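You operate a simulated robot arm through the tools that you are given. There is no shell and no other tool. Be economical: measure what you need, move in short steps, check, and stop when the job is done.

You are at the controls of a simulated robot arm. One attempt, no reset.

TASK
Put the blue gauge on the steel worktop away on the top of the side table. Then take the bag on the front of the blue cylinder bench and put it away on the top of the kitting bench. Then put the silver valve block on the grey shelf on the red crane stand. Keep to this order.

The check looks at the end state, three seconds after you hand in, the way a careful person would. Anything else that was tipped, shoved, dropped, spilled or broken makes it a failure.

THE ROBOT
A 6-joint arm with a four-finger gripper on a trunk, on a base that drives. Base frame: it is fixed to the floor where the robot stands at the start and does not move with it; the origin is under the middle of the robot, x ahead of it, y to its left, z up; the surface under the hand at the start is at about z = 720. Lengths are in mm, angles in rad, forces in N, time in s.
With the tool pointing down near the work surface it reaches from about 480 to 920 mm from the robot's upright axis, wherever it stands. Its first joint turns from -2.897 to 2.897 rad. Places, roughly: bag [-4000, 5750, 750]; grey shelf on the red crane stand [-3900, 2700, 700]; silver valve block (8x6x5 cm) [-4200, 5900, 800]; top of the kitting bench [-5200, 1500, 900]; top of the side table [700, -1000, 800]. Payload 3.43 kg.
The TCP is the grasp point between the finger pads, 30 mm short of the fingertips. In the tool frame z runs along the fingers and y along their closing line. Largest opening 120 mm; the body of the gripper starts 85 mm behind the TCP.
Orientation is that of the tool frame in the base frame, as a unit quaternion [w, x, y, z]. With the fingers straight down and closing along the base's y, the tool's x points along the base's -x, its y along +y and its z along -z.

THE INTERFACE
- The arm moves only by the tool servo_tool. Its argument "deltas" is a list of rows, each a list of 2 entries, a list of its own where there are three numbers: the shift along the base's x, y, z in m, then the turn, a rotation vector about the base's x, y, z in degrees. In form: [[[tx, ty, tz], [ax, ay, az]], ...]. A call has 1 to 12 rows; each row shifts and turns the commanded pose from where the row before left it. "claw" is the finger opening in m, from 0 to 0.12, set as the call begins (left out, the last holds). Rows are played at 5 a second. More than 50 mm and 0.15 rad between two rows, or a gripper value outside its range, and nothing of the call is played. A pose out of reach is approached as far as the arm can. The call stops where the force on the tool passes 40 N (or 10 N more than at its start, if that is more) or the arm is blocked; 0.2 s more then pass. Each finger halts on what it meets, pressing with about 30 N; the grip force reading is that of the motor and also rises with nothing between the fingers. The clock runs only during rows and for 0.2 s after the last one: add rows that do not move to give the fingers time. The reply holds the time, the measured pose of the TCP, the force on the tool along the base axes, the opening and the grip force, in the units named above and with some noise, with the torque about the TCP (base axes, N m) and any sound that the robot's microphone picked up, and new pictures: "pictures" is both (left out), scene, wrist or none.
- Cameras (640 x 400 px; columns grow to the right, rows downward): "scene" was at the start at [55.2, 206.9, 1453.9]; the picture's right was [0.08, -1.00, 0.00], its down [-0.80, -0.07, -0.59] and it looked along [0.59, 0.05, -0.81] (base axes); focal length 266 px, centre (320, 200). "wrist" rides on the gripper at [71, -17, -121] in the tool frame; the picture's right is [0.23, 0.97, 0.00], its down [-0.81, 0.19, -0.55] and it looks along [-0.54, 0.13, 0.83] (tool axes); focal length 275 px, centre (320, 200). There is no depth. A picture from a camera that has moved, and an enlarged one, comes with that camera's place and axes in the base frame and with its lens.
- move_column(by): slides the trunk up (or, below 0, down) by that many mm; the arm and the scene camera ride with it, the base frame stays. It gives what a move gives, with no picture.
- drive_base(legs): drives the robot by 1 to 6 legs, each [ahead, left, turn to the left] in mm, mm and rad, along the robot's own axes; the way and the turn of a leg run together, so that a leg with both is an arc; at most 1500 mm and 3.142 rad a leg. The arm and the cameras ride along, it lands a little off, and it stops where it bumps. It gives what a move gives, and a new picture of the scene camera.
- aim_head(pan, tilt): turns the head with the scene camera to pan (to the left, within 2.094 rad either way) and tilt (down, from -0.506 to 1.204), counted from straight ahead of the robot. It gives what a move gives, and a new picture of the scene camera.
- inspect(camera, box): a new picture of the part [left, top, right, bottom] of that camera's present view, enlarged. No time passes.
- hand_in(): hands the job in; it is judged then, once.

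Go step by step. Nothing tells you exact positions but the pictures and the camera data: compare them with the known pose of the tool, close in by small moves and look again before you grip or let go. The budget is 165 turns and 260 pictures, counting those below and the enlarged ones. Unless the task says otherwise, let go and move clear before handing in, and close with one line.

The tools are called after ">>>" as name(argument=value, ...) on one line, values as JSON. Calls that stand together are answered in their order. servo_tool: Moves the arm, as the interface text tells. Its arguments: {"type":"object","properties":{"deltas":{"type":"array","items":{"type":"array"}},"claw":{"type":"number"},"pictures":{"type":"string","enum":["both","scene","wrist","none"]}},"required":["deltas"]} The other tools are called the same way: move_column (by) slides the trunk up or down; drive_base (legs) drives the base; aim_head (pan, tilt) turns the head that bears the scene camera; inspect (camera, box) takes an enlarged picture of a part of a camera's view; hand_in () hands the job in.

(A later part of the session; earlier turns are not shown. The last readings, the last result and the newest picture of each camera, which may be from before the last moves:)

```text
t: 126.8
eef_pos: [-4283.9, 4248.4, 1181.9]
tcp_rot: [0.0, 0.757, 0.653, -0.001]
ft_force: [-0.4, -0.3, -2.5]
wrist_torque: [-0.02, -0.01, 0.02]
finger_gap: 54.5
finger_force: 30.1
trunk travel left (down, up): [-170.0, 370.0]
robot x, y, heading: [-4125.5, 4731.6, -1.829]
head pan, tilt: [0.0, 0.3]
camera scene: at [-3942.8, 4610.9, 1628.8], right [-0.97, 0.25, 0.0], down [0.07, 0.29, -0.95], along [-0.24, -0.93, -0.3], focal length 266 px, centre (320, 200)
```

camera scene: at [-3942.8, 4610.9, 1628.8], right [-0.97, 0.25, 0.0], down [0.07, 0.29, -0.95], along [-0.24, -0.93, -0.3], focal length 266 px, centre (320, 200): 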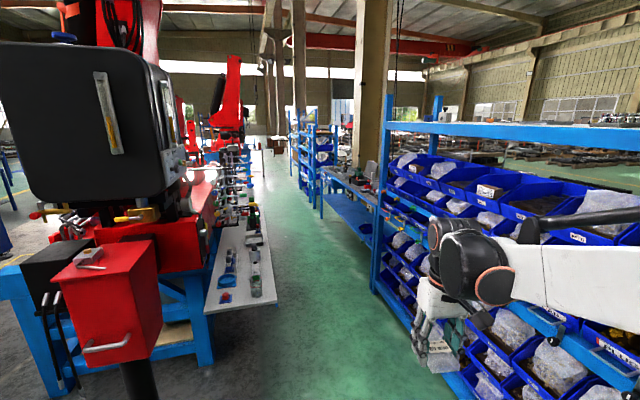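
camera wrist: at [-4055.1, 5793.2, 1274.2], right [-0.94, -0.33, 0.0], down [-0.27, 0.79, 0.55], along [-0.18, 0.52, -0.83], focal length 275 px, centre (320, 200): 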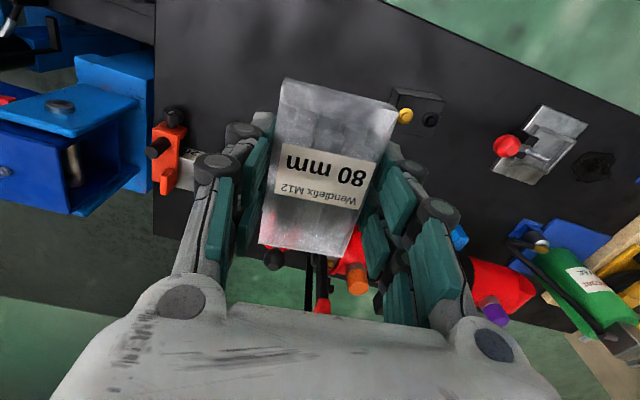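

The aisle runs south between the crane's grey shelf (edge x≈-4020, y<3405) and the bin rack (front x≈-4980). I go down the aisle at x≈-4440 in stages.

>>> drive_base(legs=[[0, 0, 0.258], [100, -315, 0], [1000, 0, 0]])

>>> aim_head(pan=-0.1, tilt=0.45)

```text
t: 134.6
eef_pos: [-4457.1, 3115.5, 1182.6]
tcp_rot: [0.0, 0.666, 0.746, -0.002]
ft_force: [0.8, -0.4, -1.9]
wrist_torque: [0.01, -0.02, -0.02]
finger_gap: 54.5
finger_force: 30.0
trunk travel left (down, up): [-170.0, 370.0]
robot x, y, heading: [-4422.0, 3625.6, -1.564]
head pan, tilt: [0.0, 0.3]
camera scene: at [-4220.3, 3552.8, 1628.9], right [-1.0, -0.01, 0.0], down [0.0, 0.3, -0.96], along [0.01, -0.96, -0.3], focal length 266 px, centre (320, 200)
```

scene: 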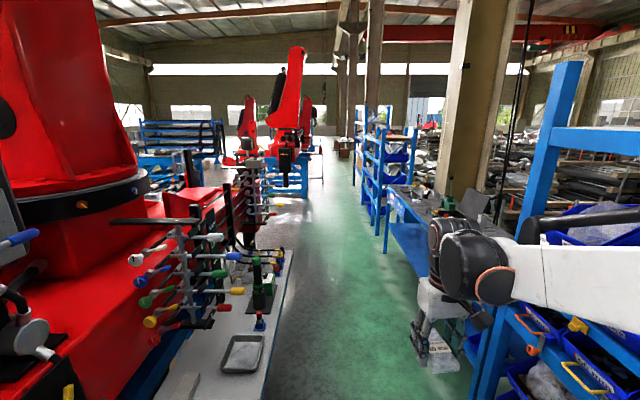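

```text
t: 135.3
eef_pos: [-4458.0, 3115.2, 1181.7]
tcp_rot: [-0.001, 0.666, 0.746, -0.001]
ft_force: [-0.5, 0.0, -2.2]
wrist_torque: [0.01, 0.06, 0.0]
finger_gap: 54.2
finger_force: 30.1
trunk travel left (down, up): [-170.0, 370.0]
robot x, y, heading: [-4425.9, 3624.7, -1.562]
head pan, tilt: [-0.099, 0.45]
camera scene: at [-4229.4, 3554.8, 1615.0], right [-1.0, 0.09, 0.0], down [0.04, 0.43, -0.9], along [-0.08, -0.9, -0.43], focal length 266 px, centre (320, 200)
```

scene: 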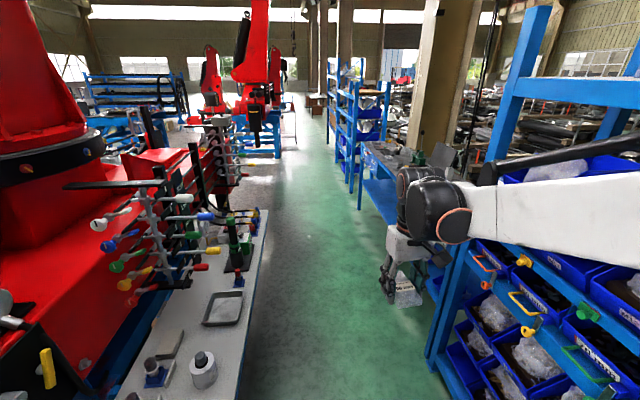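

Aisle is clear. I continue to y≈2000 and look at the kitting bench.

>>> drive_base(legs=[[1000, 5, 0], [600, 5, 0]])

>>> aim_head(pan=-0.4, tilt=0.6)

```text
t: 143.5
eef_pos: [-4414.7, 1519.9, 1182.7]
tcp_rot: [0.0, 0.662, 0.749, -0.001]
ft_force: [0.1, 0.0, -1.7]
wrist_torque: [0.03, 0.02, 0.0]
finger_gap: 54.3
finger_force: 29.9
trunk travel left (down, up): [-170.0, 370.0]
robot x, y, heading: [-4386.1, 2028.4, -1.55]
head pan, tilt: [-0.099, 0.45]
camera scene: at [-4192.5, 1960.3, 1614.9], right [-1.0, 0.08, 0.0], down [0.03, 0.43, -0.9], along [-0.07, -0.9, -0.44], focal length 266 px, centre (320, 200)
```

scene: 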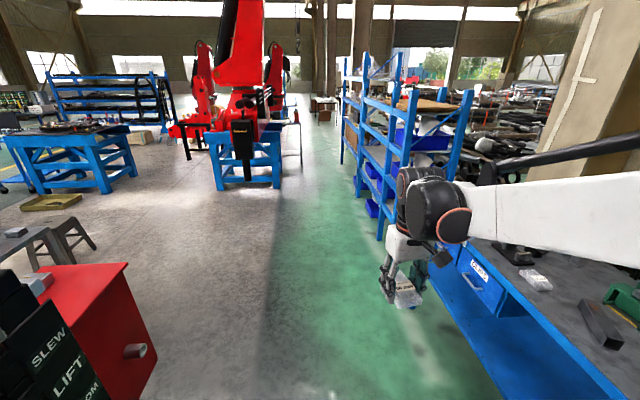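

```text
t: 144.3
eef_pos: [-4417.2, 1518.9, 1181.6]
tcp_rot: [0.0, 0.662, 0.749, -0.001]
ft_force: [-0.6, 0.4, -2.4]
wrist_torque: [0.01, 0.01, -0.02]
finger_gap: 54.2
finger_force: 30.5
trunk travel left (down, up): [-170.0, 370.0]
robot x, y, heading: [-4389.3, 2029.5, -1.552]
head pan, tilt: [-0.4, 0.6]
camera scene: at [-4200.5, 1962.6, 1610.5], right [-0.99, 0.17, 0.0], down [0.08, 0.47, -0.88], along [-0.15, -0.87, -0.48], focal length 266 px, centre (320, 200)
```

scene: 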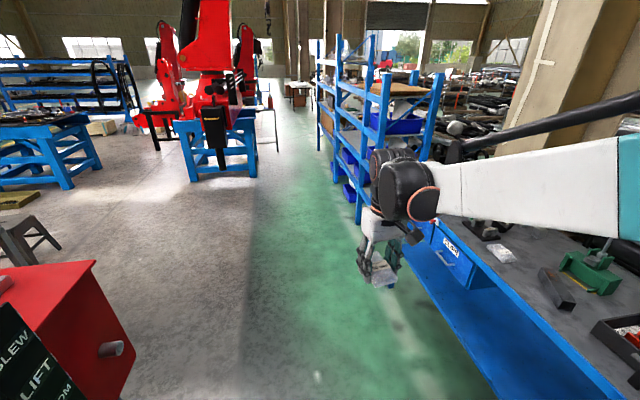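

I turn in place to face the bench (heading π) and look.

>>> drive_base(legs=[[0, 0, -1.59]])

>>> aim_head(pan=0.2, tilt=0.6)

```text
t: 148.6
eef_pos: [-4894.9, 2069.7, 1181.4]
tcp_rot: [0.0, 0.999, 0.051, -0.002]
ft_force: [0.1, -0.5, -1.6]
wrist_torque: [0.0, 0.0, 0.0]
finger_gap: 54.5
finger_force: 30.0
trunk travel left (down, up): [-170.0, 370.0]
robot x, y, heading: [-4388.8, 2029.2, 3.135]
head pan, tilt: [-0.4, 0.6]
camera scene: at [-4454.8, 1845.8, 1608.6], right [0.19, 0.98, 0.0], down [0.49, -0.09, -0.87], along [-0.85, 0.16, -0.5], focal length 266 px, centre (320, 200)
```

scene: 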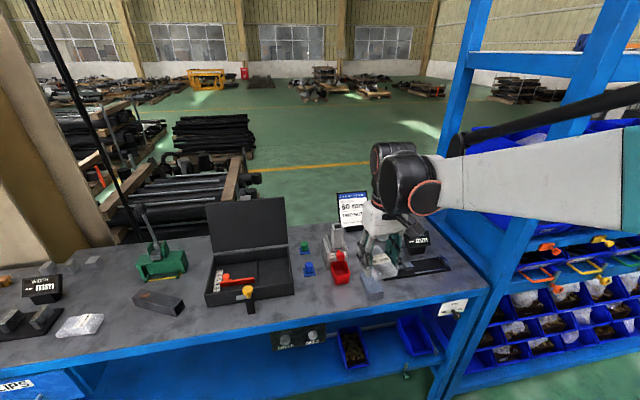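

```text
t: 149.6
eef_pos: [-4894.1, 2069.3, 1182.7]
tcp_rot: [-0.001, 0.999, 0.05, -0.001]
ft_force: [-0.5, -0.6, -1.3]
wrist_torque: [-0.01, -0.01, 0.02]
finger_gap: 54.2
finger_force: 29.8
trunk travel left (down, up): [-170.0, 370.0]
robot x, y, heading: [-4385.7, 2028.4, 3.142]
head pan, tilt: [0.201, 0.6]
camera scene: at [-4452.6, 1811.5, 1601.4], right [-0.19, 0.98, 0.0], down [0.55, 0.11, -0.82], along [-0.81, -0.16, -0.57], focal length 266 px, centre (320, 200)
```

scene: 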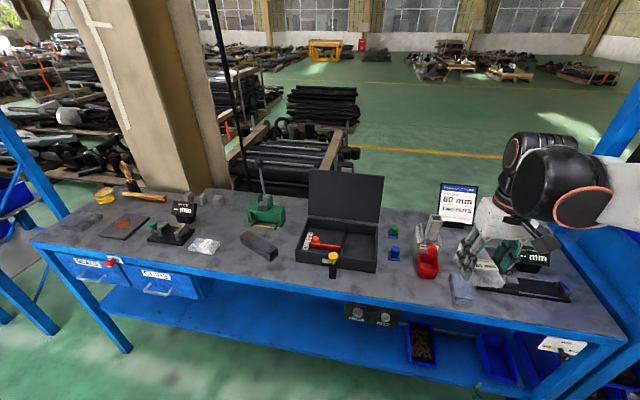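

The kitting bench is in full view. I zoom in for free space.

>>> inspect(camera="scene", box=[40, 160, 360, 360])

```text
2.00 times, centred on (200, 260) of scene
camera zoom: at [-4452.6, 1811.5, 1601.4], right [-0.19, 0.98, 0.0], down [0.55, 0.11, -0.82], along [-0.81, -0.16, -0.57], focal length 531 px, centre (560, 80)
```

zoom: 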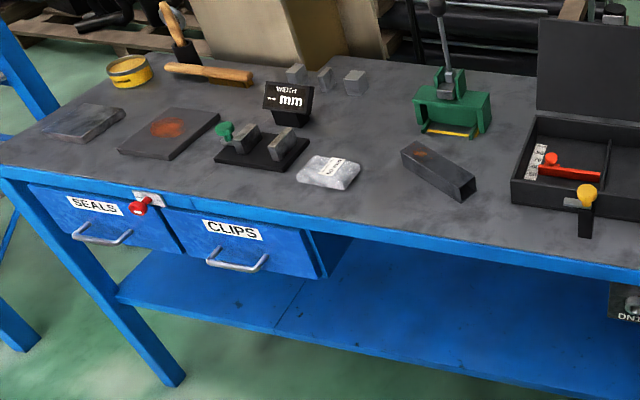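

I choose a free spot at about (-5020, 1430) at the front of the bench, between another bag and a steel tube, with the bag's long axis along y. I drive sideways to y≈1430.

>>> drive_base(legs=[[0, 600, 0]])

>>> servo_tool(deltas=[[[-0.008, -0.003, 0], [0, 0, -8]], [[-0.008, -0.003, 0], [0, 0, -8]], [[-0.008, -0.003, 0], [0, 0, -8]], [[-0.008, -0.003, 0], [0, 0, -8]], [[-0.008, -0.003, 0], [0, 0, -8]], [[-0.008, -0.003, 0], [0, 0, -8]], [[-0.008, -0.003, 0], [0, 0, -8]], [[-0.008, -0.003, 0], [0, 0, -8]], [[-0.008, -0.003, 0], [0, 0, -8]], [[-0.008, -0.003, 0], [0, 0, -8]], [[-0.008, -0.003, 0], [0, 0, -8]], [[-0.008, -0.003, 0], [0, 0, -8]]])

```text
t: 153.0
eef_pos: [-4896.6, 1466.1, 1182.0]
tcp_rot: [-0.001, 0.999, 0.049, -0.001]
ft_force: [-0.7, 0.8, -1.9]
wrist_torque: [0.04, -0.01, -0.02]
finger_gap: 54.4
finger_force: 30.0
trunk travel left (down, up): [-170.0, 370.0]
robot x, y, heading: [-4389.1, 1426.3, 3.138]
head pan, tilt: [0.201, 0.6]
camera scene: at [-4455.2, 1208.0, 1601.4], right [-0.2, 0.98, 0.0], down [0.55, 0.11, -0.82], along [-0.81, -0.16, -0.57], focal length 266 px, centre (320, 200)
```

scene: 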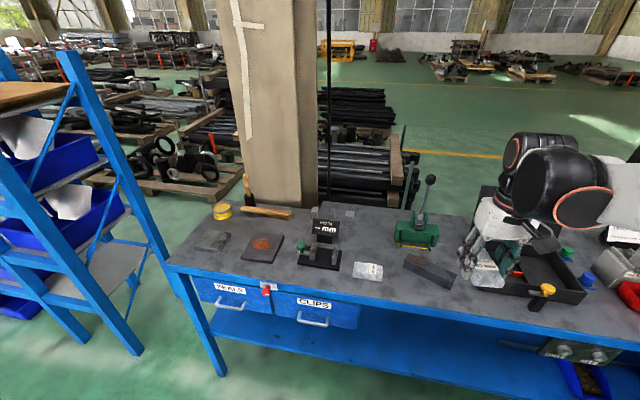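

```text
t: 155.6
eef_pos: [-4993.0, 1430.0, 1181.8]
tcp_rot: [0.001, -0.705, 0.71, 0.0]
ft_force: [-0.2, 0.2, -2.4]
wrist_torque: [-0.02, 0.0, -0.01]
finger_gap: 54.2
finger_force: 29.7
trunk travel left (down, up): [-170.0, 370.0]
robot x, y, heading: [-4390.1, 1427.0, 3.139]
head pan, tilt: [0.201, 0.6]
camera scene: at [-4455.5, 1208.2, 1601.4], right [-0.2, 0.98, 0.0], down [0.55, 0.11, -0.82], along [-0.81, -0.16, -0.57], focal length 266 px, centre (320, 200)
camera wrist: at [-4978.2, 1357.0, 1302.6], right [-0.97, -0.22, 0.0], down [-0.19, 0.81, 0.55], along [-0.12, 0.54, -0.83], focal length 275 px, centre (320, 200)
```

scene: 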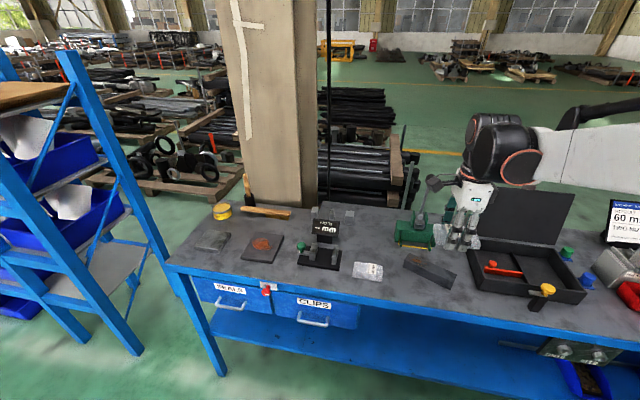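
wrist: 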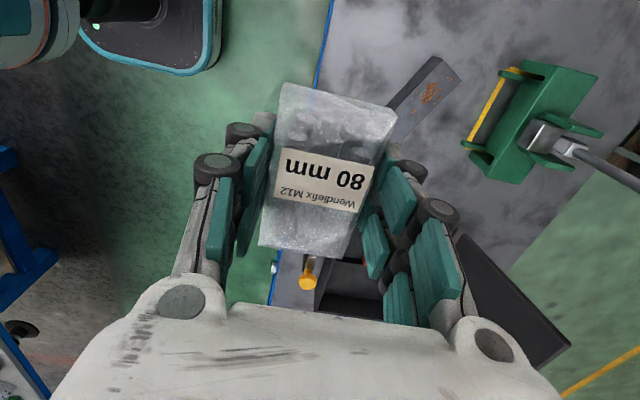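

The bench's front edge is nearer x≈-4988 than I thought; I zoom for a refined layout.

>>> inspect(camera="scene", box=[300, 190, 500, 315])

```text
3.20 times, centred on (400, 252) of scene
camera zoom: at [-4455.5, 1208.2, 1601.4], right [-0.2, 0.98, 0.0], down [0.55, 0.11, -0.82], along [-0.81, -0.16, -0.57], focal length 850 px, centre (64, 32)
```

zoom: 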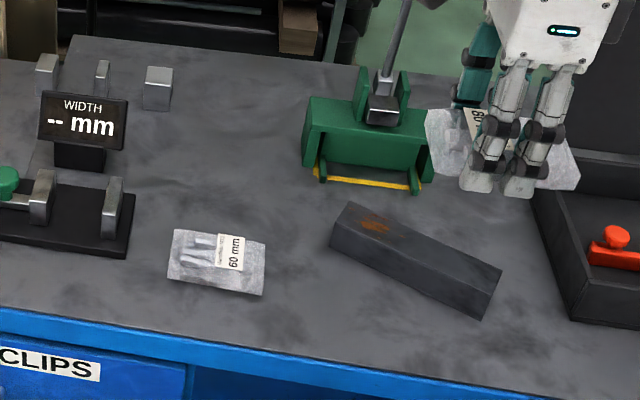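

Target centre (-5038, 1380): clear of the edge (-4992), the other bag (y<1300) and the tube. I move over and descend to z≈1000.

>>> servo_tool(deltas=[[[-0.023, -0.025, 0], [0, 0, 0]], [[-0.022, -0.025, 0], [0, 0, 0]], [[0, 0, -0.045], [0, 0, 0]], [[0, 0, -0.045], [0, 0, 0]], [[0, 0, -0.045], [0, 0, 0]], [[0, 0, -0.045], [0, 0, 0]], [[0, 0, 0], [0, 0, 0]]])

>>> inspect(camera="scene", box=[300, 190, 500, 315])

```text
t: 157.2
eef_pos: [-5036.8, 1381.8, 1002.5]
tcp_rot: [0.001, -0.705, 0.709, -0.001]
ft_force: [-0.2, 0.0, -2.1]
wrist_torque: [0.02, -0.02, 0.0]
finger_gap: 54.1
finger_force: 29.8
trunk travel left (down, up): [-170.0, 370.0]
robot x, y, heading: [-4387.8, 1424.7, 3.14]
head pan, tilt: [0.201, 0.6]
camera scene: at [-4455.6, 1208.1, 1601.4], right [-0.2, 0.98, 0.0], down [0.55, 0.11, -0.82], along [-0.81, -0.16, -0.57], focal length 266 px, centre (320, 200)
camera wrist: at [-5022.5, 1307.9, 1123.7], right [-0.97, -0.23, 0.0], down [-0.19, 0.81, 0.55], along [-0.12, 0.54, -0.83], focal length 275 px, centre (320, 200)
```

scene: 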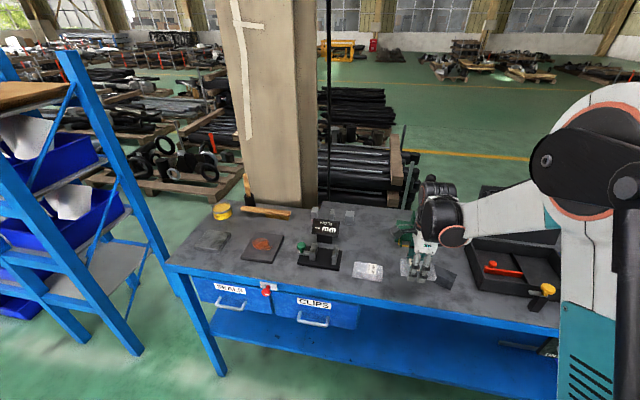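
wrist: 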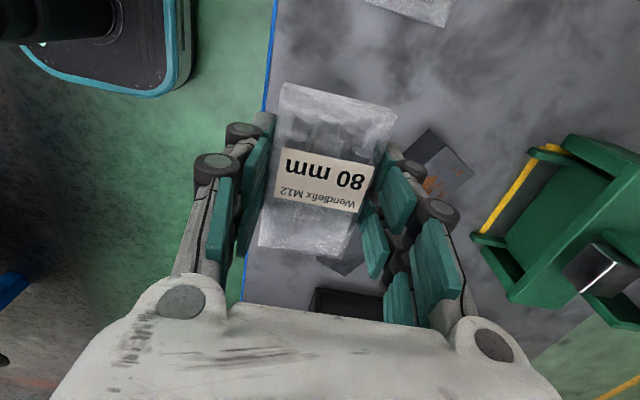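

```text
3.20 times, centred on (400, 252) of scene
camera zoom: at [-4455.6, 1208.1, 1601.4], right [-0.2, 0.98, 0.0], down [0.55, 0.11, -0.82], along [-0.81, -0.16, -0.57], focal length 850 px, centre (64, 32)
```

zoom: 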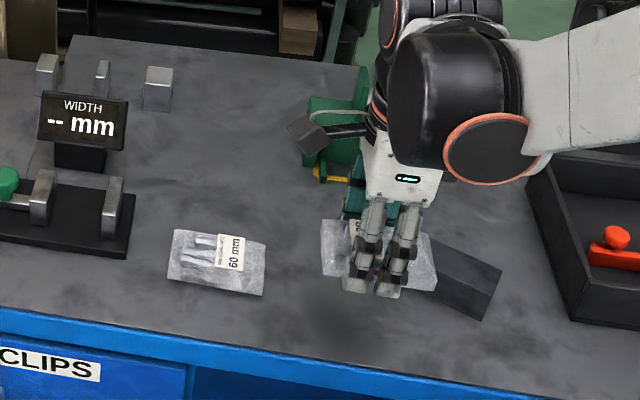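

The layout is confirmed. Descending toward the surface.

>>> servo_tool(deltas=[[[0, 0, -0.03], [0, 0, 0]], [[0, 0, -0.02], [0, 0, 0]], [[0, 0, -0.005], [0, 0, 0]], [[0, 0, 0], [0, 0, 0]]])

>>> inspect(camera="scene", box=[350, 220, 490, 310])

```text
t: 158.2
eef_pos: [-5038.9, 1380.5, 947.9]
tcp_rot: [0.001, -0.705, 0.709, 0.0]
ft_force: [0.3, -0.3, -1.0]
wrist_torque: [0.02, -0.02, -0.01]
finger_gap: 54.4
finger_force: 29.8
trunk travel left (down, up): [-170.0, 370.0]
robot x, y, heading: [-4387.5, 1425.3, 3.143]
head pan, tilt: [0.201, 0.6]
camera scene: at [-4455.4, 1208.2, 1601.4], right [-0.2, 0.98, 0.0], down [0.55, 0.11, -0.82], along [-0.81, -0.16, -0.57], focal length 266 px, centre (320, 200)
camera wrist: at [-5023.0, 1307.9, 1069.0], right [-0.97, -0.23, 0.0], down [-0.19, 0.81, 0.55], along [-0.12, 0.54, -0.83], focal length 275 px, centre (320, 200)
```

scene: 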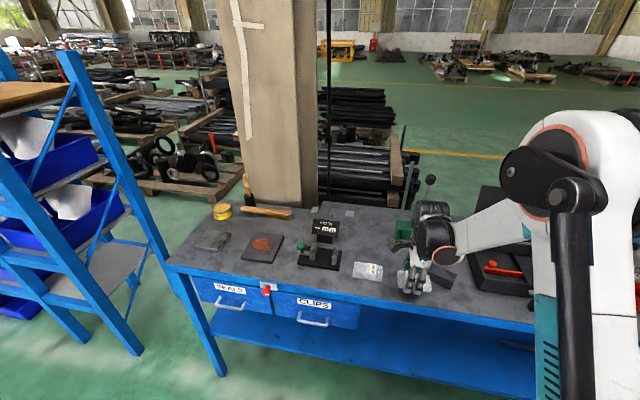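
wrist: 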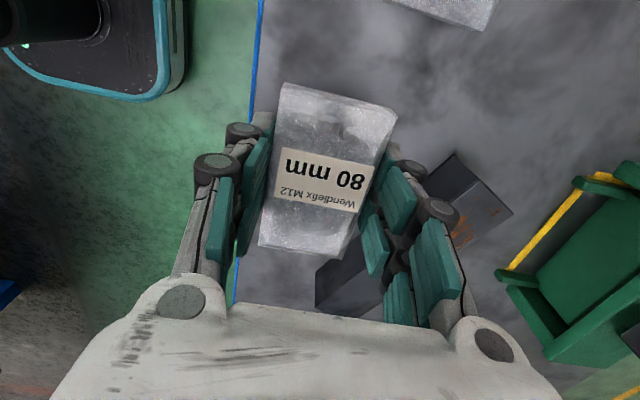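

```text
4.44 times, centred on (420, 265) of scene
camera zoom: at [-4455.4, 1208.2, 1601.4], right [-0.2, 0.98, 0.0], down [0.55, 0.11, -0.82], along [-0.81, -0.16, -0.57], focal length 1181 px, centre (-124, -89)
```

zoom: 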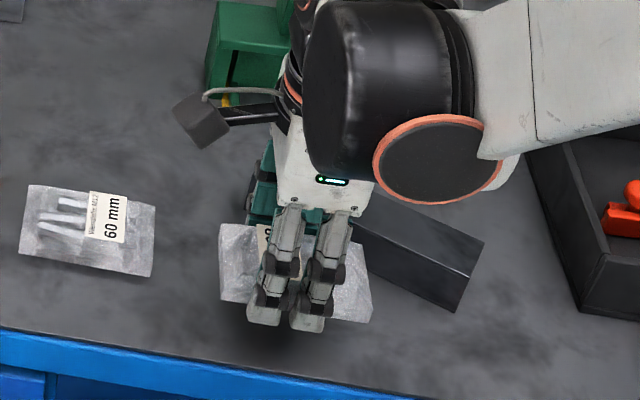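

>>> servo_tool(deltas=[[[0, 0, -0.003], [0, 0, 0]], [[0, 0, -0.003], [0, 0, 0]], [[0, 0, -0.002], [0, 0, 0]], [[0, 0, 0], [0, 0, 0]]], pictures="none")

>>> servo_tool(deltas=[[[0, 0, -0.002], [0, 0, 0]], [[0, 0, -0.002], [0, 0, 0]]], pictures="none")

>>> servo_tool(deltas=[[[0, 0, -0.001], [0, 0, 0]], [[0, 0, -0.001], [0, 0, 0]], [[0, 0, -0.001], [0, 0, 0]]], pictures="none")

>>> inspect(camera="scene", box=[350, 220, 490, 310])

```text
t: 159.2
eef_pos: [-5037.3, 1380.6, 939.8]
tcp_rot: [0.001, -0.705, 0.709, 0.0]
ft_force: [-0.1, -0.2, -1.9]
wrist_torque: [0.0, -0.01, 0.03]
finger_gap: 54.5
finger_force: 29.4
trunk travel left (down, up): [-170.0, 370.0]
robot x, y, heading: [-4390.0, 1421.8, 3.14]
head pan, tilt: [0.201, 0.6]
```

```text
t: 159.8
eef_pos: [-5038.6, 1379.8, 934.8]
tcp_rot: [0.001, -0.706, 0.709, 0.0]
ft_force: [-0.2, -0.5, -3.7]
wrist_torque: [-0.02, -0.03, -0.05]
finger_gap: 54.4
finger_force: 29.9
trunk travel left (down, up): [-170.0, 370.0]
robot x, y, heading: [-4388.7, 1423.5, 3.137]
head pan, tilt: [0.201, 0.6]
```

```text
t: 160.6
eef_pos: [-5038.9, 1380.4, 931.6]
tcp_rot: [0.001, -0.705, 0.709, 0.0]
ft_force: [0.0, -0.3, -2.4]
wrist_torque: [-0.04, 0.0, 0.0]
finger_gap: 54.3
finger_force: 29.9
trunk travel left (down, up): [-170.0, 370.0]
robot x, y, heading: [-4387.6, 1426.0, 3.143]
head pan, tilt: [0.201, 0.6]
```

```text
4.44 times, centred on (420, 265) of scene
camera zoom: at [-4455.3, 1208.2, 1601.4], right [-0.2, 0.98, 0.0], down [0.55, 0.11, -0.82], along [-0.81, -0.16, -0.57], focal length 1181 px, centre (-124, -89)
```

zoom: 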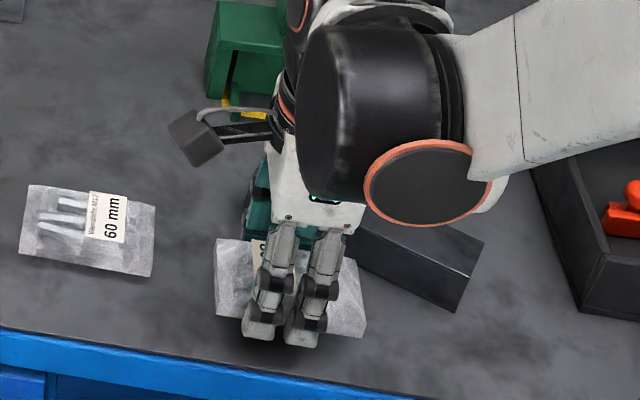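

>>> servo_tool(deltas=[[[0, 0, -0.002], [0, 0, 0]], [[0, 0, -0.001], [0, 0, 0]], [[0, 0, -0.001], [0, 0, 0]]], pictures="none")

>>> servo_tool(deltas=[[[0, 0, -0.001], [0, 0, 0]], [[0, 0, -0.001], [0, 0, 0]], [[0, 0, -0.001], [0, 0, 0]]], pictures="none")

>>> servo_tool(deltas=[[[0, 0, -0.001], [0, 0, 0]], [[0, 0, -0.001], [0, 0, 0]], [[0, 0, -0.001], [0, 0, 0]]], pictures="none")

>>> inspect(camera="scene", box=[350, 220, 490, 310])

```text
t: 161.4
eef_pos: [-5037.7, 1380.6, 927.8]
tcp_rot: [0.001, -0.704, 0.71, -0.001]
ft_force: [0.3, 0.7, -2.1]
wrist_torque: [0.01, -0.01, -0.02]
finger_gap: 54.6
finger_force: 30.1
trunk travel left (down, up): [-170.0, 370.0]
robot x, y, heading: [-4386.8, 1427.7, 3.141]
head pan, tilt: [0.201, 0.6]
```

```text
t: 162.2
eef_pos: [-5037.9, 1379.8, 924.5]
tcp_rot: [0.0, -0.705, 0.709, 0.001]
ft_force: [0.3, -1.0, -2.8]
wrist_torque: [0.02, 0.01, 0.01]
finger_gap: 54.6
finger_force: 30.5
trunk travel left (down, up): [-170.0, 370.0]
robot x, y, heading: [-4387.5, 1425.2, 3.141]
head pan, tilt: [0.201, 0.6]
```

```text
t: 163.0
eef_pos: [-5038.6, 1380.6, 921.8]
tcp_rot: [0.001, -0.705, 0.709, 0.0]
ft_force: [-0.7, -0.2, -2.6]
wrist_torque: [-0.03, 0.01, 0.03]
finger_gap: 54.4
finger_force: 30.2
trunk travel left (down, up): [-170.0, 370.0]
robot x, y, heading: [-4391.2, 1420.8, 3.137]
head pan, tilt: [0.201, 0.6]
```

```text
4.44 times, centred on (420, 265) of scene
camera zoom: at [-4455.4, 1208.2, 1601.4], right [-0.2, 0.98, 0.0], down [0.55, 0.11, -0.82], along [-0.81, -0.16, -0.57], focal length 1181 px, centre (-124, -89)
```

zoom: 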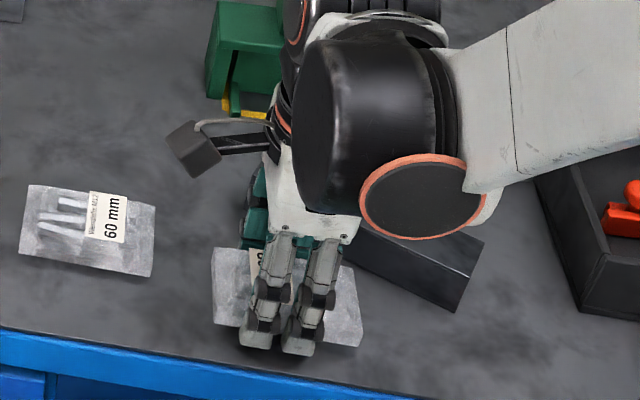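

>>> inspect(camera="wrist", box=[160, 0, 480, 300])

```text
1.33 times, centred on (320, 150) of wrist
camera zoom: at [-5023.1, 1307.3, 1043.1], right [-0.97, -0.23, 0.0], down [-0.19, 0.81, 0.55], along [-0.12, 0.54, -0.83], focal length 367 px, centre (320, 267)
```

zoom: 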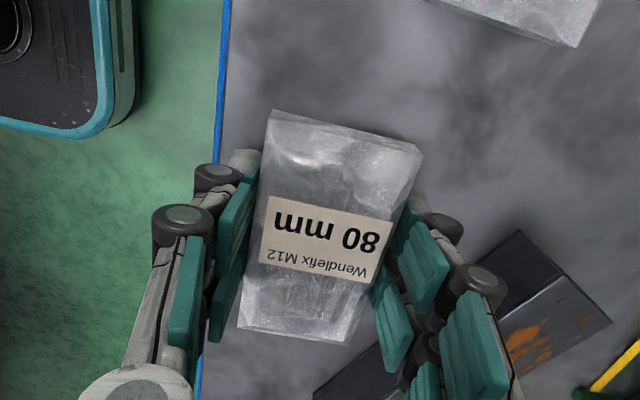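

>>> servo_tool(deltas=[[[0, 0, -0.001], [0, 0, 0]], [[0, 0, -0.001], [0, 0, 0]], [[0, 0, -0.001], [0, 0, 0]]], pictures="none")

>>> servo_tool(deltas=[[[0, 0, -0.001], [0, 0, 0]], [[0, 0, -0.001], [0, 0, 0]], [[0, 0, -0.001], [0, 0, 0]]], pictures="none")

>>> servo_tool(deltas=[[[0, 0, -0.001], [0, 0, 0]], [[0, 0, -0.001], [0, 0, 0]], [[0, 0, -0.001], [0, 0, 0]]], pictures="none")

>>> inspect(camera="scene", box=[350, 220, 490, 310])

```text
t: 163.8
eef_pos: [-5039.9, 1379.5, 918.8]
tcp_rot: [0.002, -0.705, 0.709, 0.0]
ft_force: [-0.2, 0.5, -2.1]
wrist_torque: [-0.03, -0.01, -0.03]
finger_gap: 54.4
finger_force: 30.0
trunk travel left (down, up): [-170.0, 370.0]
robot x, y, heading: [-4389.3, 1424.8, 3.138]
head pan, tilt: [0.201, 0.6]
```

```text
t: 164.6
eef_pos: [-5039.7, 1380.7, 916.8]
tcp_rot: [0.001, -0.705, 0.709, 0.001]
ft_force: [-0.4, 0.5, -0.1]
wrist_torque: [0.02, 0.01, -0.03]
finger_gap: 54.4
finger_force: 30.0
trunk travel left (down, up): [-170.0, 370.0]
robot x, y, heading: [-4389.5, 1423.6, 3.137]
head pan, tilt: [0.201, 0.6]
```

```text
t: 165.4
eef_pos: [-5038.9, 1381.6, 914.0]
tcp_rot: [0.0, -0.705, 0.709, 0.001]
ft_force: [-6.2, -0.9, 19.4]
wrist_torque: [-0.03, 0.2, 0.03]
finger_gap: 54.7
finger_force: 30.5
trunk travel left (down, up): [-170.0, 370.0]
robot x, y, heading: [-4389.3, 1425.0, 3.135]
head pan, tilt: [0.201, 0.6]
```

```text
4.44 times, centred on (420, 265) of scene
camera zoom: at [-4454.2, 1208.2, 1601.6], right [-0.2, 0.98, 0.0], down [0.55, 0.11, -0.83], along [-0.81, -0.16, -0.56], focal length 1181 px, centre (-124, -89)
```

zoom: 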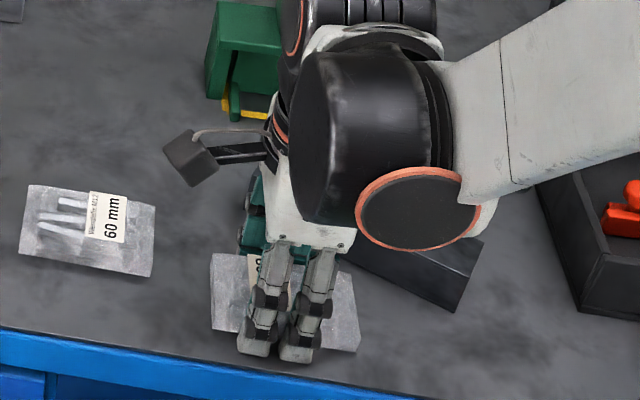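

Contact at TCP≈915; the bag's front side is about 20 mm in from the edge. Ease up slightly and release.

>>> servo_tool(deltas=[[[0, 0, 0.0015], [0, 0, 0]], [[0, 0, 0], [0, 0, 0]]], pictures="none")

>>> servo_tool(deltas=[[[0, 0, 0], [0, 0, 0]], [[0, 0, 0], [0, 0, 0]], [[0, 0, 0], [0, 0, 0]]], claw=0.075)

```text
t: 166.0
eef_pos: [-5037.9, 1380.9, 914.1]
tcp_rot: [0.001, -0.705, 0.709, 0.001]
ft_force: [0.7, 0.0, -1.9]
wrist_torque: [0.01, -0.02, 0.0]
finger_gap: 54.3
finger_force: 30.2
trunk travel left (down, up): [-170.0, 370.0]
robot x, y, heading: [-4392.5, 1423.7, 3.135]
head pan, tilt: [0.201, 0.6]
```

```text
t: 166.8
eef_pos: [-5038.0, 1380.4, 915.1]
tcp_rot: [0.001, -0.705, 0.709, 0.0]
ft_force: [0.8, -0.5, -0.7]
wrist_torque: [0.01, 0.0, -0.01]
finger_gap: 75.1
finger_force: 0.1
trunk travel left (down, up): [-170.0, 370.0]
robot x, y, heading: [-4388.8, 1424.1, 3.143]
head pan, tilt: [0.201, 0.6]
camera scene: at [-4455.1, 1208.2, 1601.4], right [-0.2, 0.98, 0.0], down [0.55, 0.11, -0.82], along [-0.81, -0.16, -0.57], focal length 266 px, centre (320, 200)
camera wrist: at [-5022.9, 1307.4, 1035.7], right [-0.97, -0.23, 0.0], down [-0.19, 0.81, 0.55], along [-0.12, 0.54, -0.83], focal length 275 px, centre (320, 200)
```

scene: 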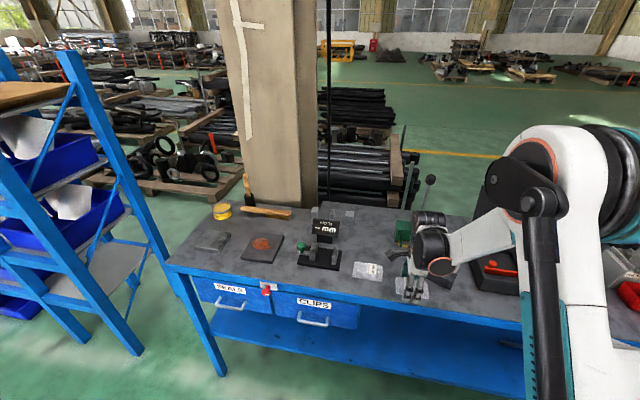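
wrist: 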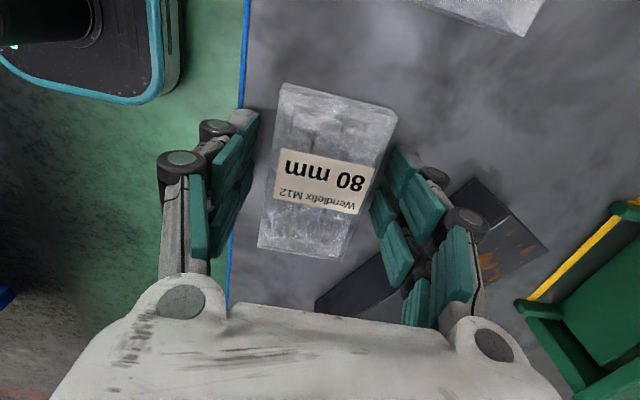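

The bag lies free on the bench. I lift away and verify.

>>> servo_tool(deltas=[[[0, 0, 0.02], [0, 0, 0]], [[0, 0, 0.04], [0, 0, 0]], [[0, 0, 0.045], [0, 0, 0]], [[0, 0, 0.045], [0, 0, 0]], [[0, 0, 0.045], [0, 0, 0]], [[0, 0, 0.045], [0, 0, 0]], [[0, 0, 0.03], [0, 0, 0]], [[0.03, 0, 0], [0, 0, 0]], [[0.04, 0.02, 0], [0, 0, 0]], [[0.045, 0.02, 0], [0, 0, 0]]])

>>> inspect(camera="scene", box=[300, 190, 500, 315])

```text
t: 169.0
eef_pos: [-4922.9, 1421.9, 1185.2]
tcp_rot: [0.001, -0.706, 0.708, 0.001]
ft_force: [0.0, 0.3, -0.6]
wrist_torque: [-0.02, 0.0, 0.01]
finger_gap: 75.2
finger_force: 0.0
trunk travel left (down, up): [-170.0, 370.0]
robot x, y, heading: [-4390.6, 1422.8, 3.138]
head pan, tilt: [0.201, 0.6]
camera scene: at [-4454.2, 1208.5, 1601.5], right [-0.2, 0.98, 0.0], down [0.55, 0.11, -0.83], along [-0.81, -0.16, -0.56], focal length 266 px, centre (320, 200)
camera wrist: at [-4907.3, 1348.0, 1305.3], right [-0.97, -0.23, 0.0], down [-0.19, 0.81, 0.55], along [-0.12, 0.54, -0.83], focal length 275 px, centre (320, 200)
```

scene: 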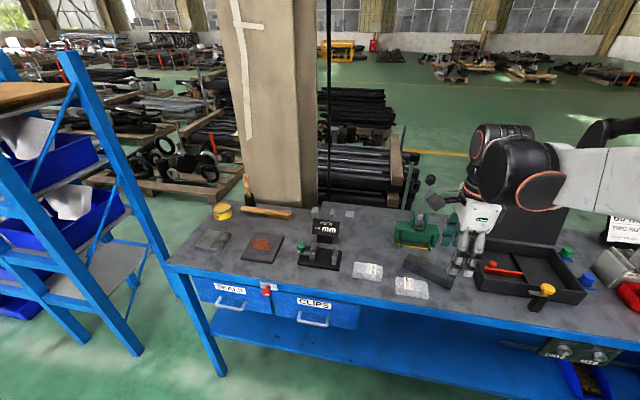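
wrist: 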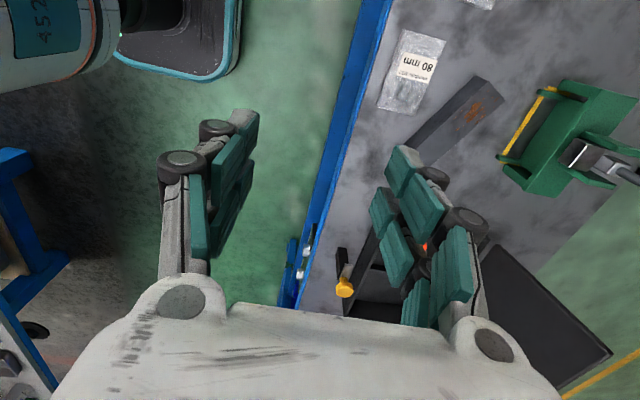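

```text
3.20 times, centred on (400, 252) of scene
camera zoom: at [-4454.2, 1208.5, 1601.5], right [-0.2, 0.98, 0.0], down [0.55, 0.11, -0.83], along [-0.81, -0.16, -0.56], focal length 850 px, centre (64, 32)
```

zoom: 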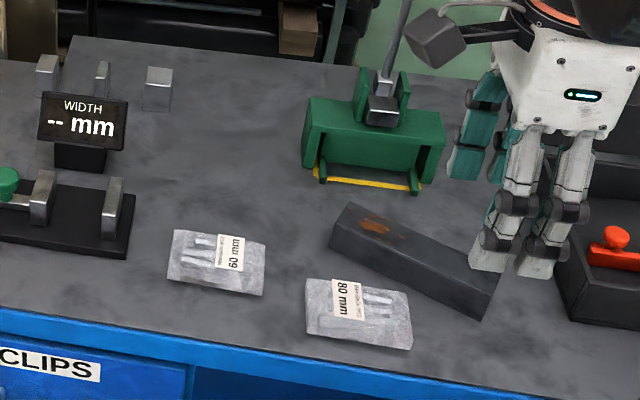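

Bag is on the kitting bench. Now back north for the valve block; on the way I look at the grey shelf for a free place.

>>> drive_base(legs=[[-30, 0, 0], [0, 0, -1.568], [1150, 60, 0]])

>>> aim_head(pan=-0.9, tilt=0.7)

```text
t: 179.2
eef_pos: [-4426.5, 3127.0, 1184.5]
tcp_rot: [0.001, 0.0, 1.0, -0.001]
ft_force: [0.3, -0.5, 0.2]
wrist_torque: [-0.01, 0.02, -0.01]
finger_gap: 75.1
finger_force: 0.0
trunk travel left (down, up): [-170.0, 370.0]
robot x, y, heading: [-4416.6, 2590.9, 1.569]
head pan, tilt: [0.201, 0.6]
camera scene: at [-4635.8, 2658.3, 1601.4], right [0.98, 0.2, 0.0], down [0.11, -0.55, -0.82], along [-0.16, 0.81, -0.57], focal length 266 px, centre (320, 200)
```

scene: 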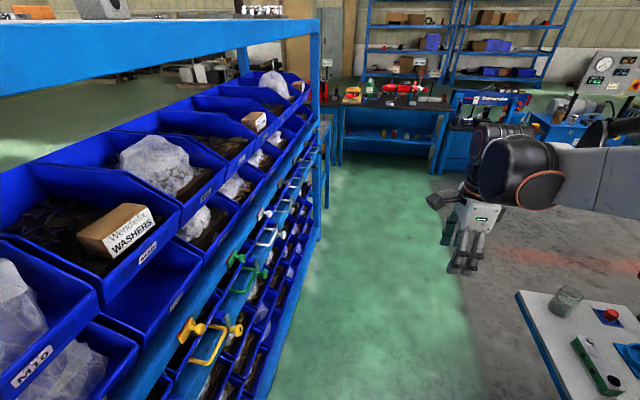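

```text
t: 180.5
eef_pos: [-4426.3, 3126.1, 1184.2]
tcp_rot: [0.001, 0.0, 1.0, -0.001]
ft_force: [-0.8, 0.2, 0.1]
wrist_torque: [0.01, 0.0, -0.04]
finger_gap: 75.0
finger_force: 0.0
trunk travel left (down, up): [-170.0, 370.0]
robot x, y, heading: [-4421.0, 2590.1, 1.574]
head pan, tilt: [-0.901, 0.7]
camera scene: at [-4605.8, 2658.2, 1598.6], right [0.99, -0.14, 0.0], down [-0.08, -0.58, -0.81], along [0.11, 0.8, -0.59], focal length 266 px, centre (320, 200)
```

scene: 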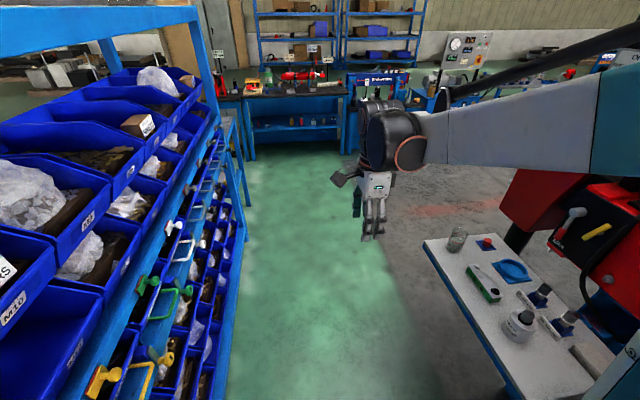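

Continuing to the cylinder bench.

>>> drive_base(legs=[[1350, 20, 0], [1190, -240, 0]])

>>> aim_head(pan=0.0, tilt=0.7)

```text
t: 193.1
eef_pos: [-4223.2, 5688.7, 1183.5]
tcp_rot: [0.001, 0.001, 1.0, 0.0]
ft_force: [-0.4, 0.9, 0.1]
wrist_torque: [0.01, 0.01, 0.01]
finger_gap: 75.2
finger_force: 0.0
trunk travel left (down, up): [-170.0, 370.0]
robot x, y, heading: [-4215.4, 5149.1, 1.575]
head pan, tilt: [-0.901, 0.7]
camera scene: at [-4404.1, 5219.9, 1597.0], right [0.99, -0.13, 0.0], down [-0.08, -0.6, -0.8], along [0.11, 0.79, -0.61], focal length 266 px, centre (320, 200)
```

scene: 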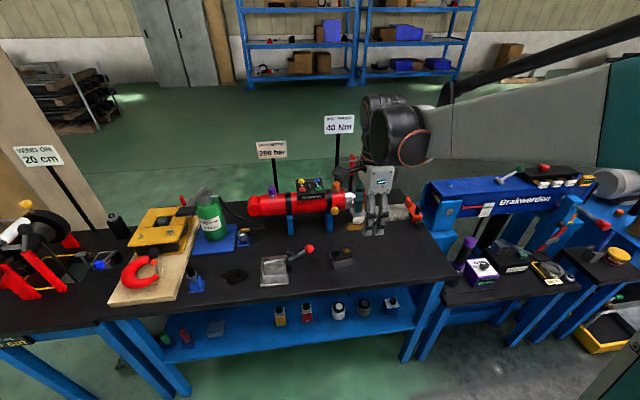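

```text
t: 194.3
eef_pos: [-4223.4, 5689.1, 1183.6]
tcp_rot: [0.0, 0.001, 1.0, -0.001]
ft_force: [-0.1, 0.0, 0.6]
wrist_torque: [0.03, 0.01, -0.03]
finger_gap: 74.7
finger_force: 0.0
trunk travel left (down, up): [-170.0, 370.0]
robot x, y, heading: [-4219.0, 5158.0, 1.574]
head pan, tilt: [0.0, 0.7]
camera scene: at [-4415.6, 5218.7, 1592.8], right [1.0, 0.0, 0.0], down [0.0, -0.64, -0.76], along [0.0, 0.76, -0.64], focal length 266 px, centre (320, 200)
```

scene: 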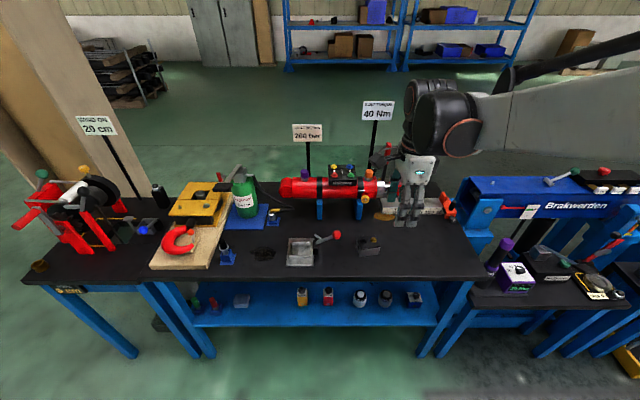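

>>> inspect(camera="scene", box=[320, 210, 420, 270])

>>> inspect(camera="wrist", box=[0, 0, 640, 400])

```text
6.40 times, centred on (370, 240) of scene
camera zoom: at [-4415.6, 5218.7, 1592.8], right [1.0, 0.0, 0.0], down [0.0, -0.64, -0.76], along [0.0, 0.76, -0.64], focal length 1700 px, centre (0, -56)
```

zoom: 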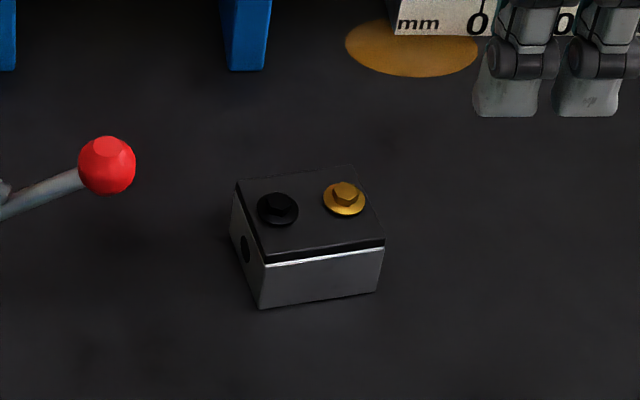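

```text
1.00 times, centred on (320, 200) of wrist (not enlarged: the box is as wide or as high as the picture)
camera zoom: at [-4296.4, 5670.1, 1305.1], right [-0.23, 0.97, 0.0], down [0.81, 0.19, 0.55], along [0.54, 0.13, -0.83], focal length 275 px, centre (320, 200)
```

zoom: 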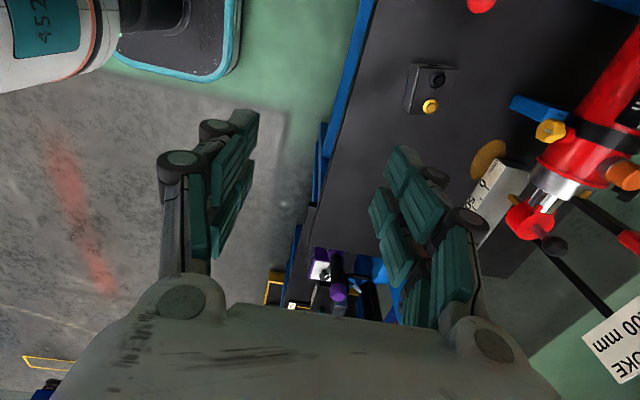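

Block centre ≈(-4240, 5867), yawed ≈ +10°, 80 along x, 60 along y. I'll grip across the 60 mm side: move over it, turn +10°, and descend to z≈940.

>>> servo_tool(deltas=[[[-0.004, 0.045, 0], [0, 0, 2.5]], [[-0.004, 0.045, 0], [0, 0, 2.5]], [[-0.004, 0.045, 0], [0, 0, 2.5]], [[-0.005, 0.043, 0], [0, 0, 2.5]], [[0, 0, -0.045], [0, 0, 0]], [[0, 0, -0.045], [0, 0, 0]], [[0, 0, -0.045], [0, 0, 0]], [[0, 0, -0.045], [0, 0, 0]], [[0, 0, -0.045], [0, 0, 0]], [[0, 0, 0], [0, 0, 0]]], claw=0.1)

>>> inspect(camera="scene", box=[320, 190, 440, 270])

```text
t: 196.5
eef_pos: [-4240.7, 5865.9, 957.5]
tcp_rot: [0.001, -0.087, 0.996, 0.0]
ft_force: [0.2, 0.0, 0.3]
wrist_torque: [-0.02, 0.0, -0.03]
finger_gap: 99.8
finger_force: 0.0
trunk travel left (down, up): [-170.0, 370.0]
robot x, y, heading: [-4214.2, 5156.6, 1.572]
head pan, tilt: [0.0, 0.7]
camera scene: at [-4415.7, 5219.2, 1592.8], right [1.0, 0.0, 0.0], down [0.0, -0.64, -0.76], along [0.0, 0.76, -0.64], focal length 266 px, centre (320, 200)
camera wrist: at [-4308.5, 5836.3, 1078.7], right [-0.4, 0.92, 0.0], down [0.76, 0.33, 0.55], along [0.51, 0.22, -0.83], focal length 275 px, centre (320, 200)
```

scene: 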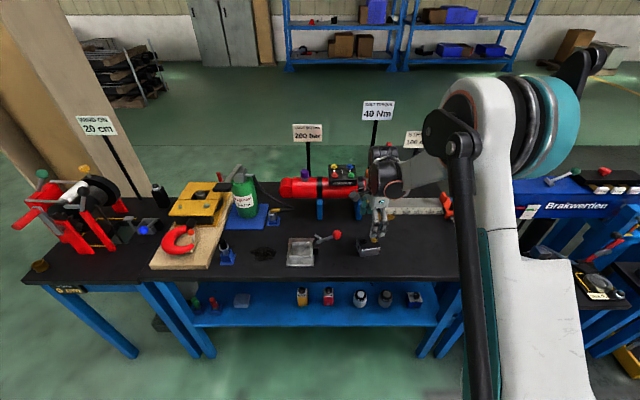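
wrist: 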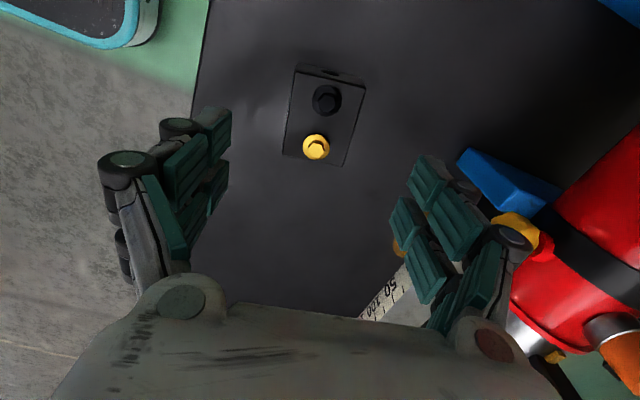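

```text
5.00 times, centred on (380, 230) of scene
camera zoom: at [-4415.7, 5219.2, 1592.8], right [1.0, 0.0, 0.0], down [0.0, -0.64, -0.76], along [0.0, 0.76, -0.64], focal length 1328 px, centre (20, 50)
```

zoom: 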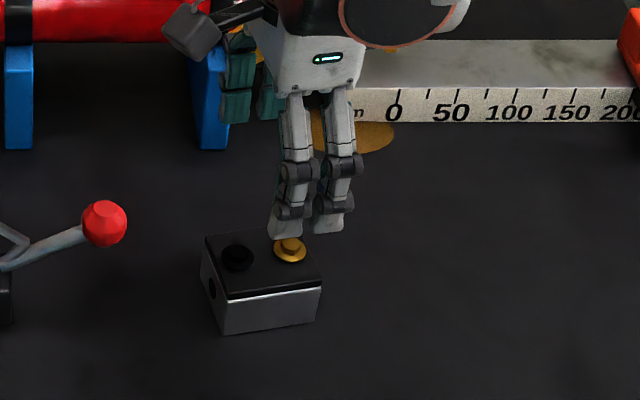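

Aligned. Descending around the block.

>>> servo_tool(deltas=[[[-0.001, 0, -0.04], [0, 0, 0]], [[0, 0, -0.04], [0, 0, 0]], [[0, 0, -0.025], [0, 0, 0]], [[0, 0, -0.015], [0, 0, 0]], [[0, 0, 0], [0, 0, 0]]])

>>> inspect(camera="scene", box=[320, 200, 420, 270])

```text
t: 197.7
eef_pos: [-4241.4, 5866.5, 838.3]
tcp_rot: [0.002, -0.087, 0.996, -0.001]
ft_force: [-0.5, 0.5, -0.6]
wrist_torque: [0.01, -0.01, 0.02]
finger_gap: 99.9
finger_force: 0.0
trunk travel left (down, up): [-170.0, 370.0]
robot x, y, heading: [-4215.3, 5153.6, 1.568]
head pan, tilt: [0.0, 0.7]
camera scene: at [-4415.7, 5219.0, 1592.8], right [1.0, 0.0, 0.0], down [0.0, -0.64, -0.76], along [0.0, 0.76, -0.64], focal length 266 px, centre (320, 200)
camera wrist: at [-4309.3, 5836.1, 959.2], right [-0.4, 0.92, 0.0], down [0.76, 0.33, 0.55], along [0.51, 0.22, -0.83], focal length 275 px, centre (320, 200)
```

scene: 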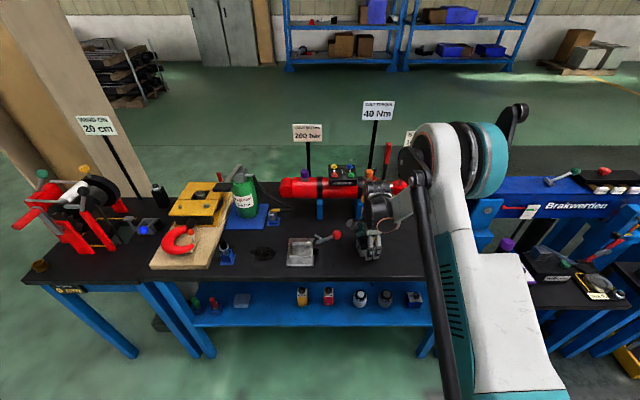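
wrist: 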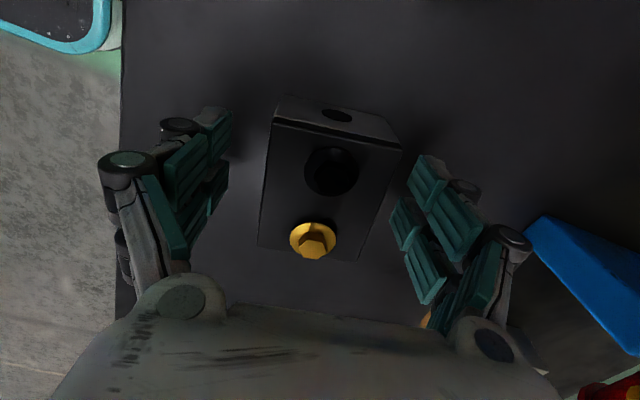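

```text
5.71 times, centred on (370, 235) of scene
camera zoom: at [-4415.7, 5219.0, 1592.8], right [1.0, 0.0, 0.0], down [0.0, -0.64, -0.76], along [0.0, 0.76, -0.64], focal length 1518 px, centre (34, 0)
```

zoom: 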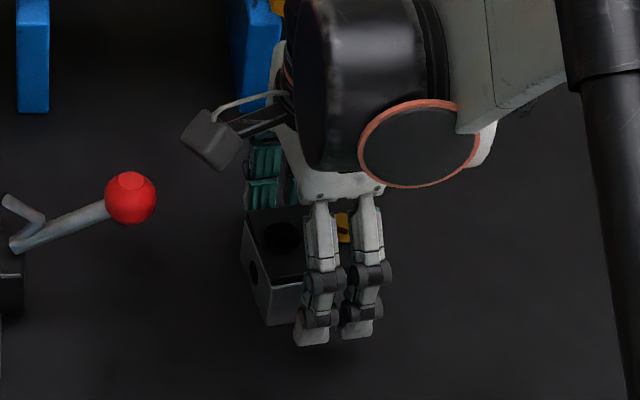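

Fingers straddle the block at good height. Closing.

>>> servo_tool(deltas=[[[0, 0, -0.002], [0, 0, 0]], [[0, 0, 0], [0, 0, 0]], [[0, 0, 0], [0, 0, 0]], [[0, 0, 0], [0, 0, 0]], [[0, 0, 0], [0, 0, 0]]], claw=0.0, pictures="wrist")

```text
t: 198.9
eef_pos: [-4240.6, 5866.8, 837.6]
tcp_rot: [0.001, -0.087, 0.996, 0.0]
ft_force: [1.0, 9.5, 16.5]
wrist_torque: [0.3, -0.02, 0.06]
finger_gap: 59.8
finger_force: 29.9
trunk travel left (down, up): [-170.0, 370.0]
robot x, y, heading: [-4216.5, 5154.0, 1.573]
head pan, tilt: [0.0, 0.7]
camera wrist: at [-4309.5, 5835.8, 958.3], right [-0.4, 0.92, 0.0], down [0.76, 0.33, 0.56], along [0.51, 0.22, -0.83], focal length 275 px, centre (320, 200)
```

wrist: 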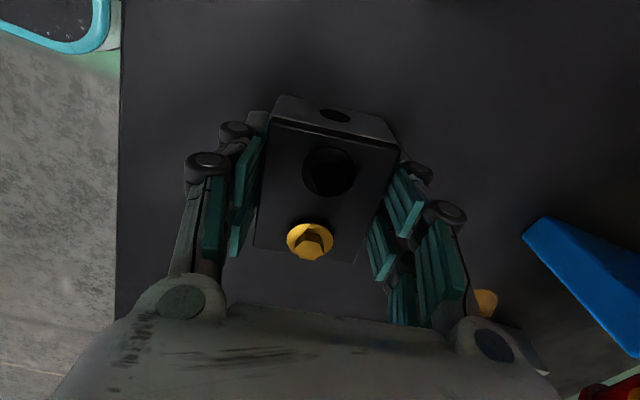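

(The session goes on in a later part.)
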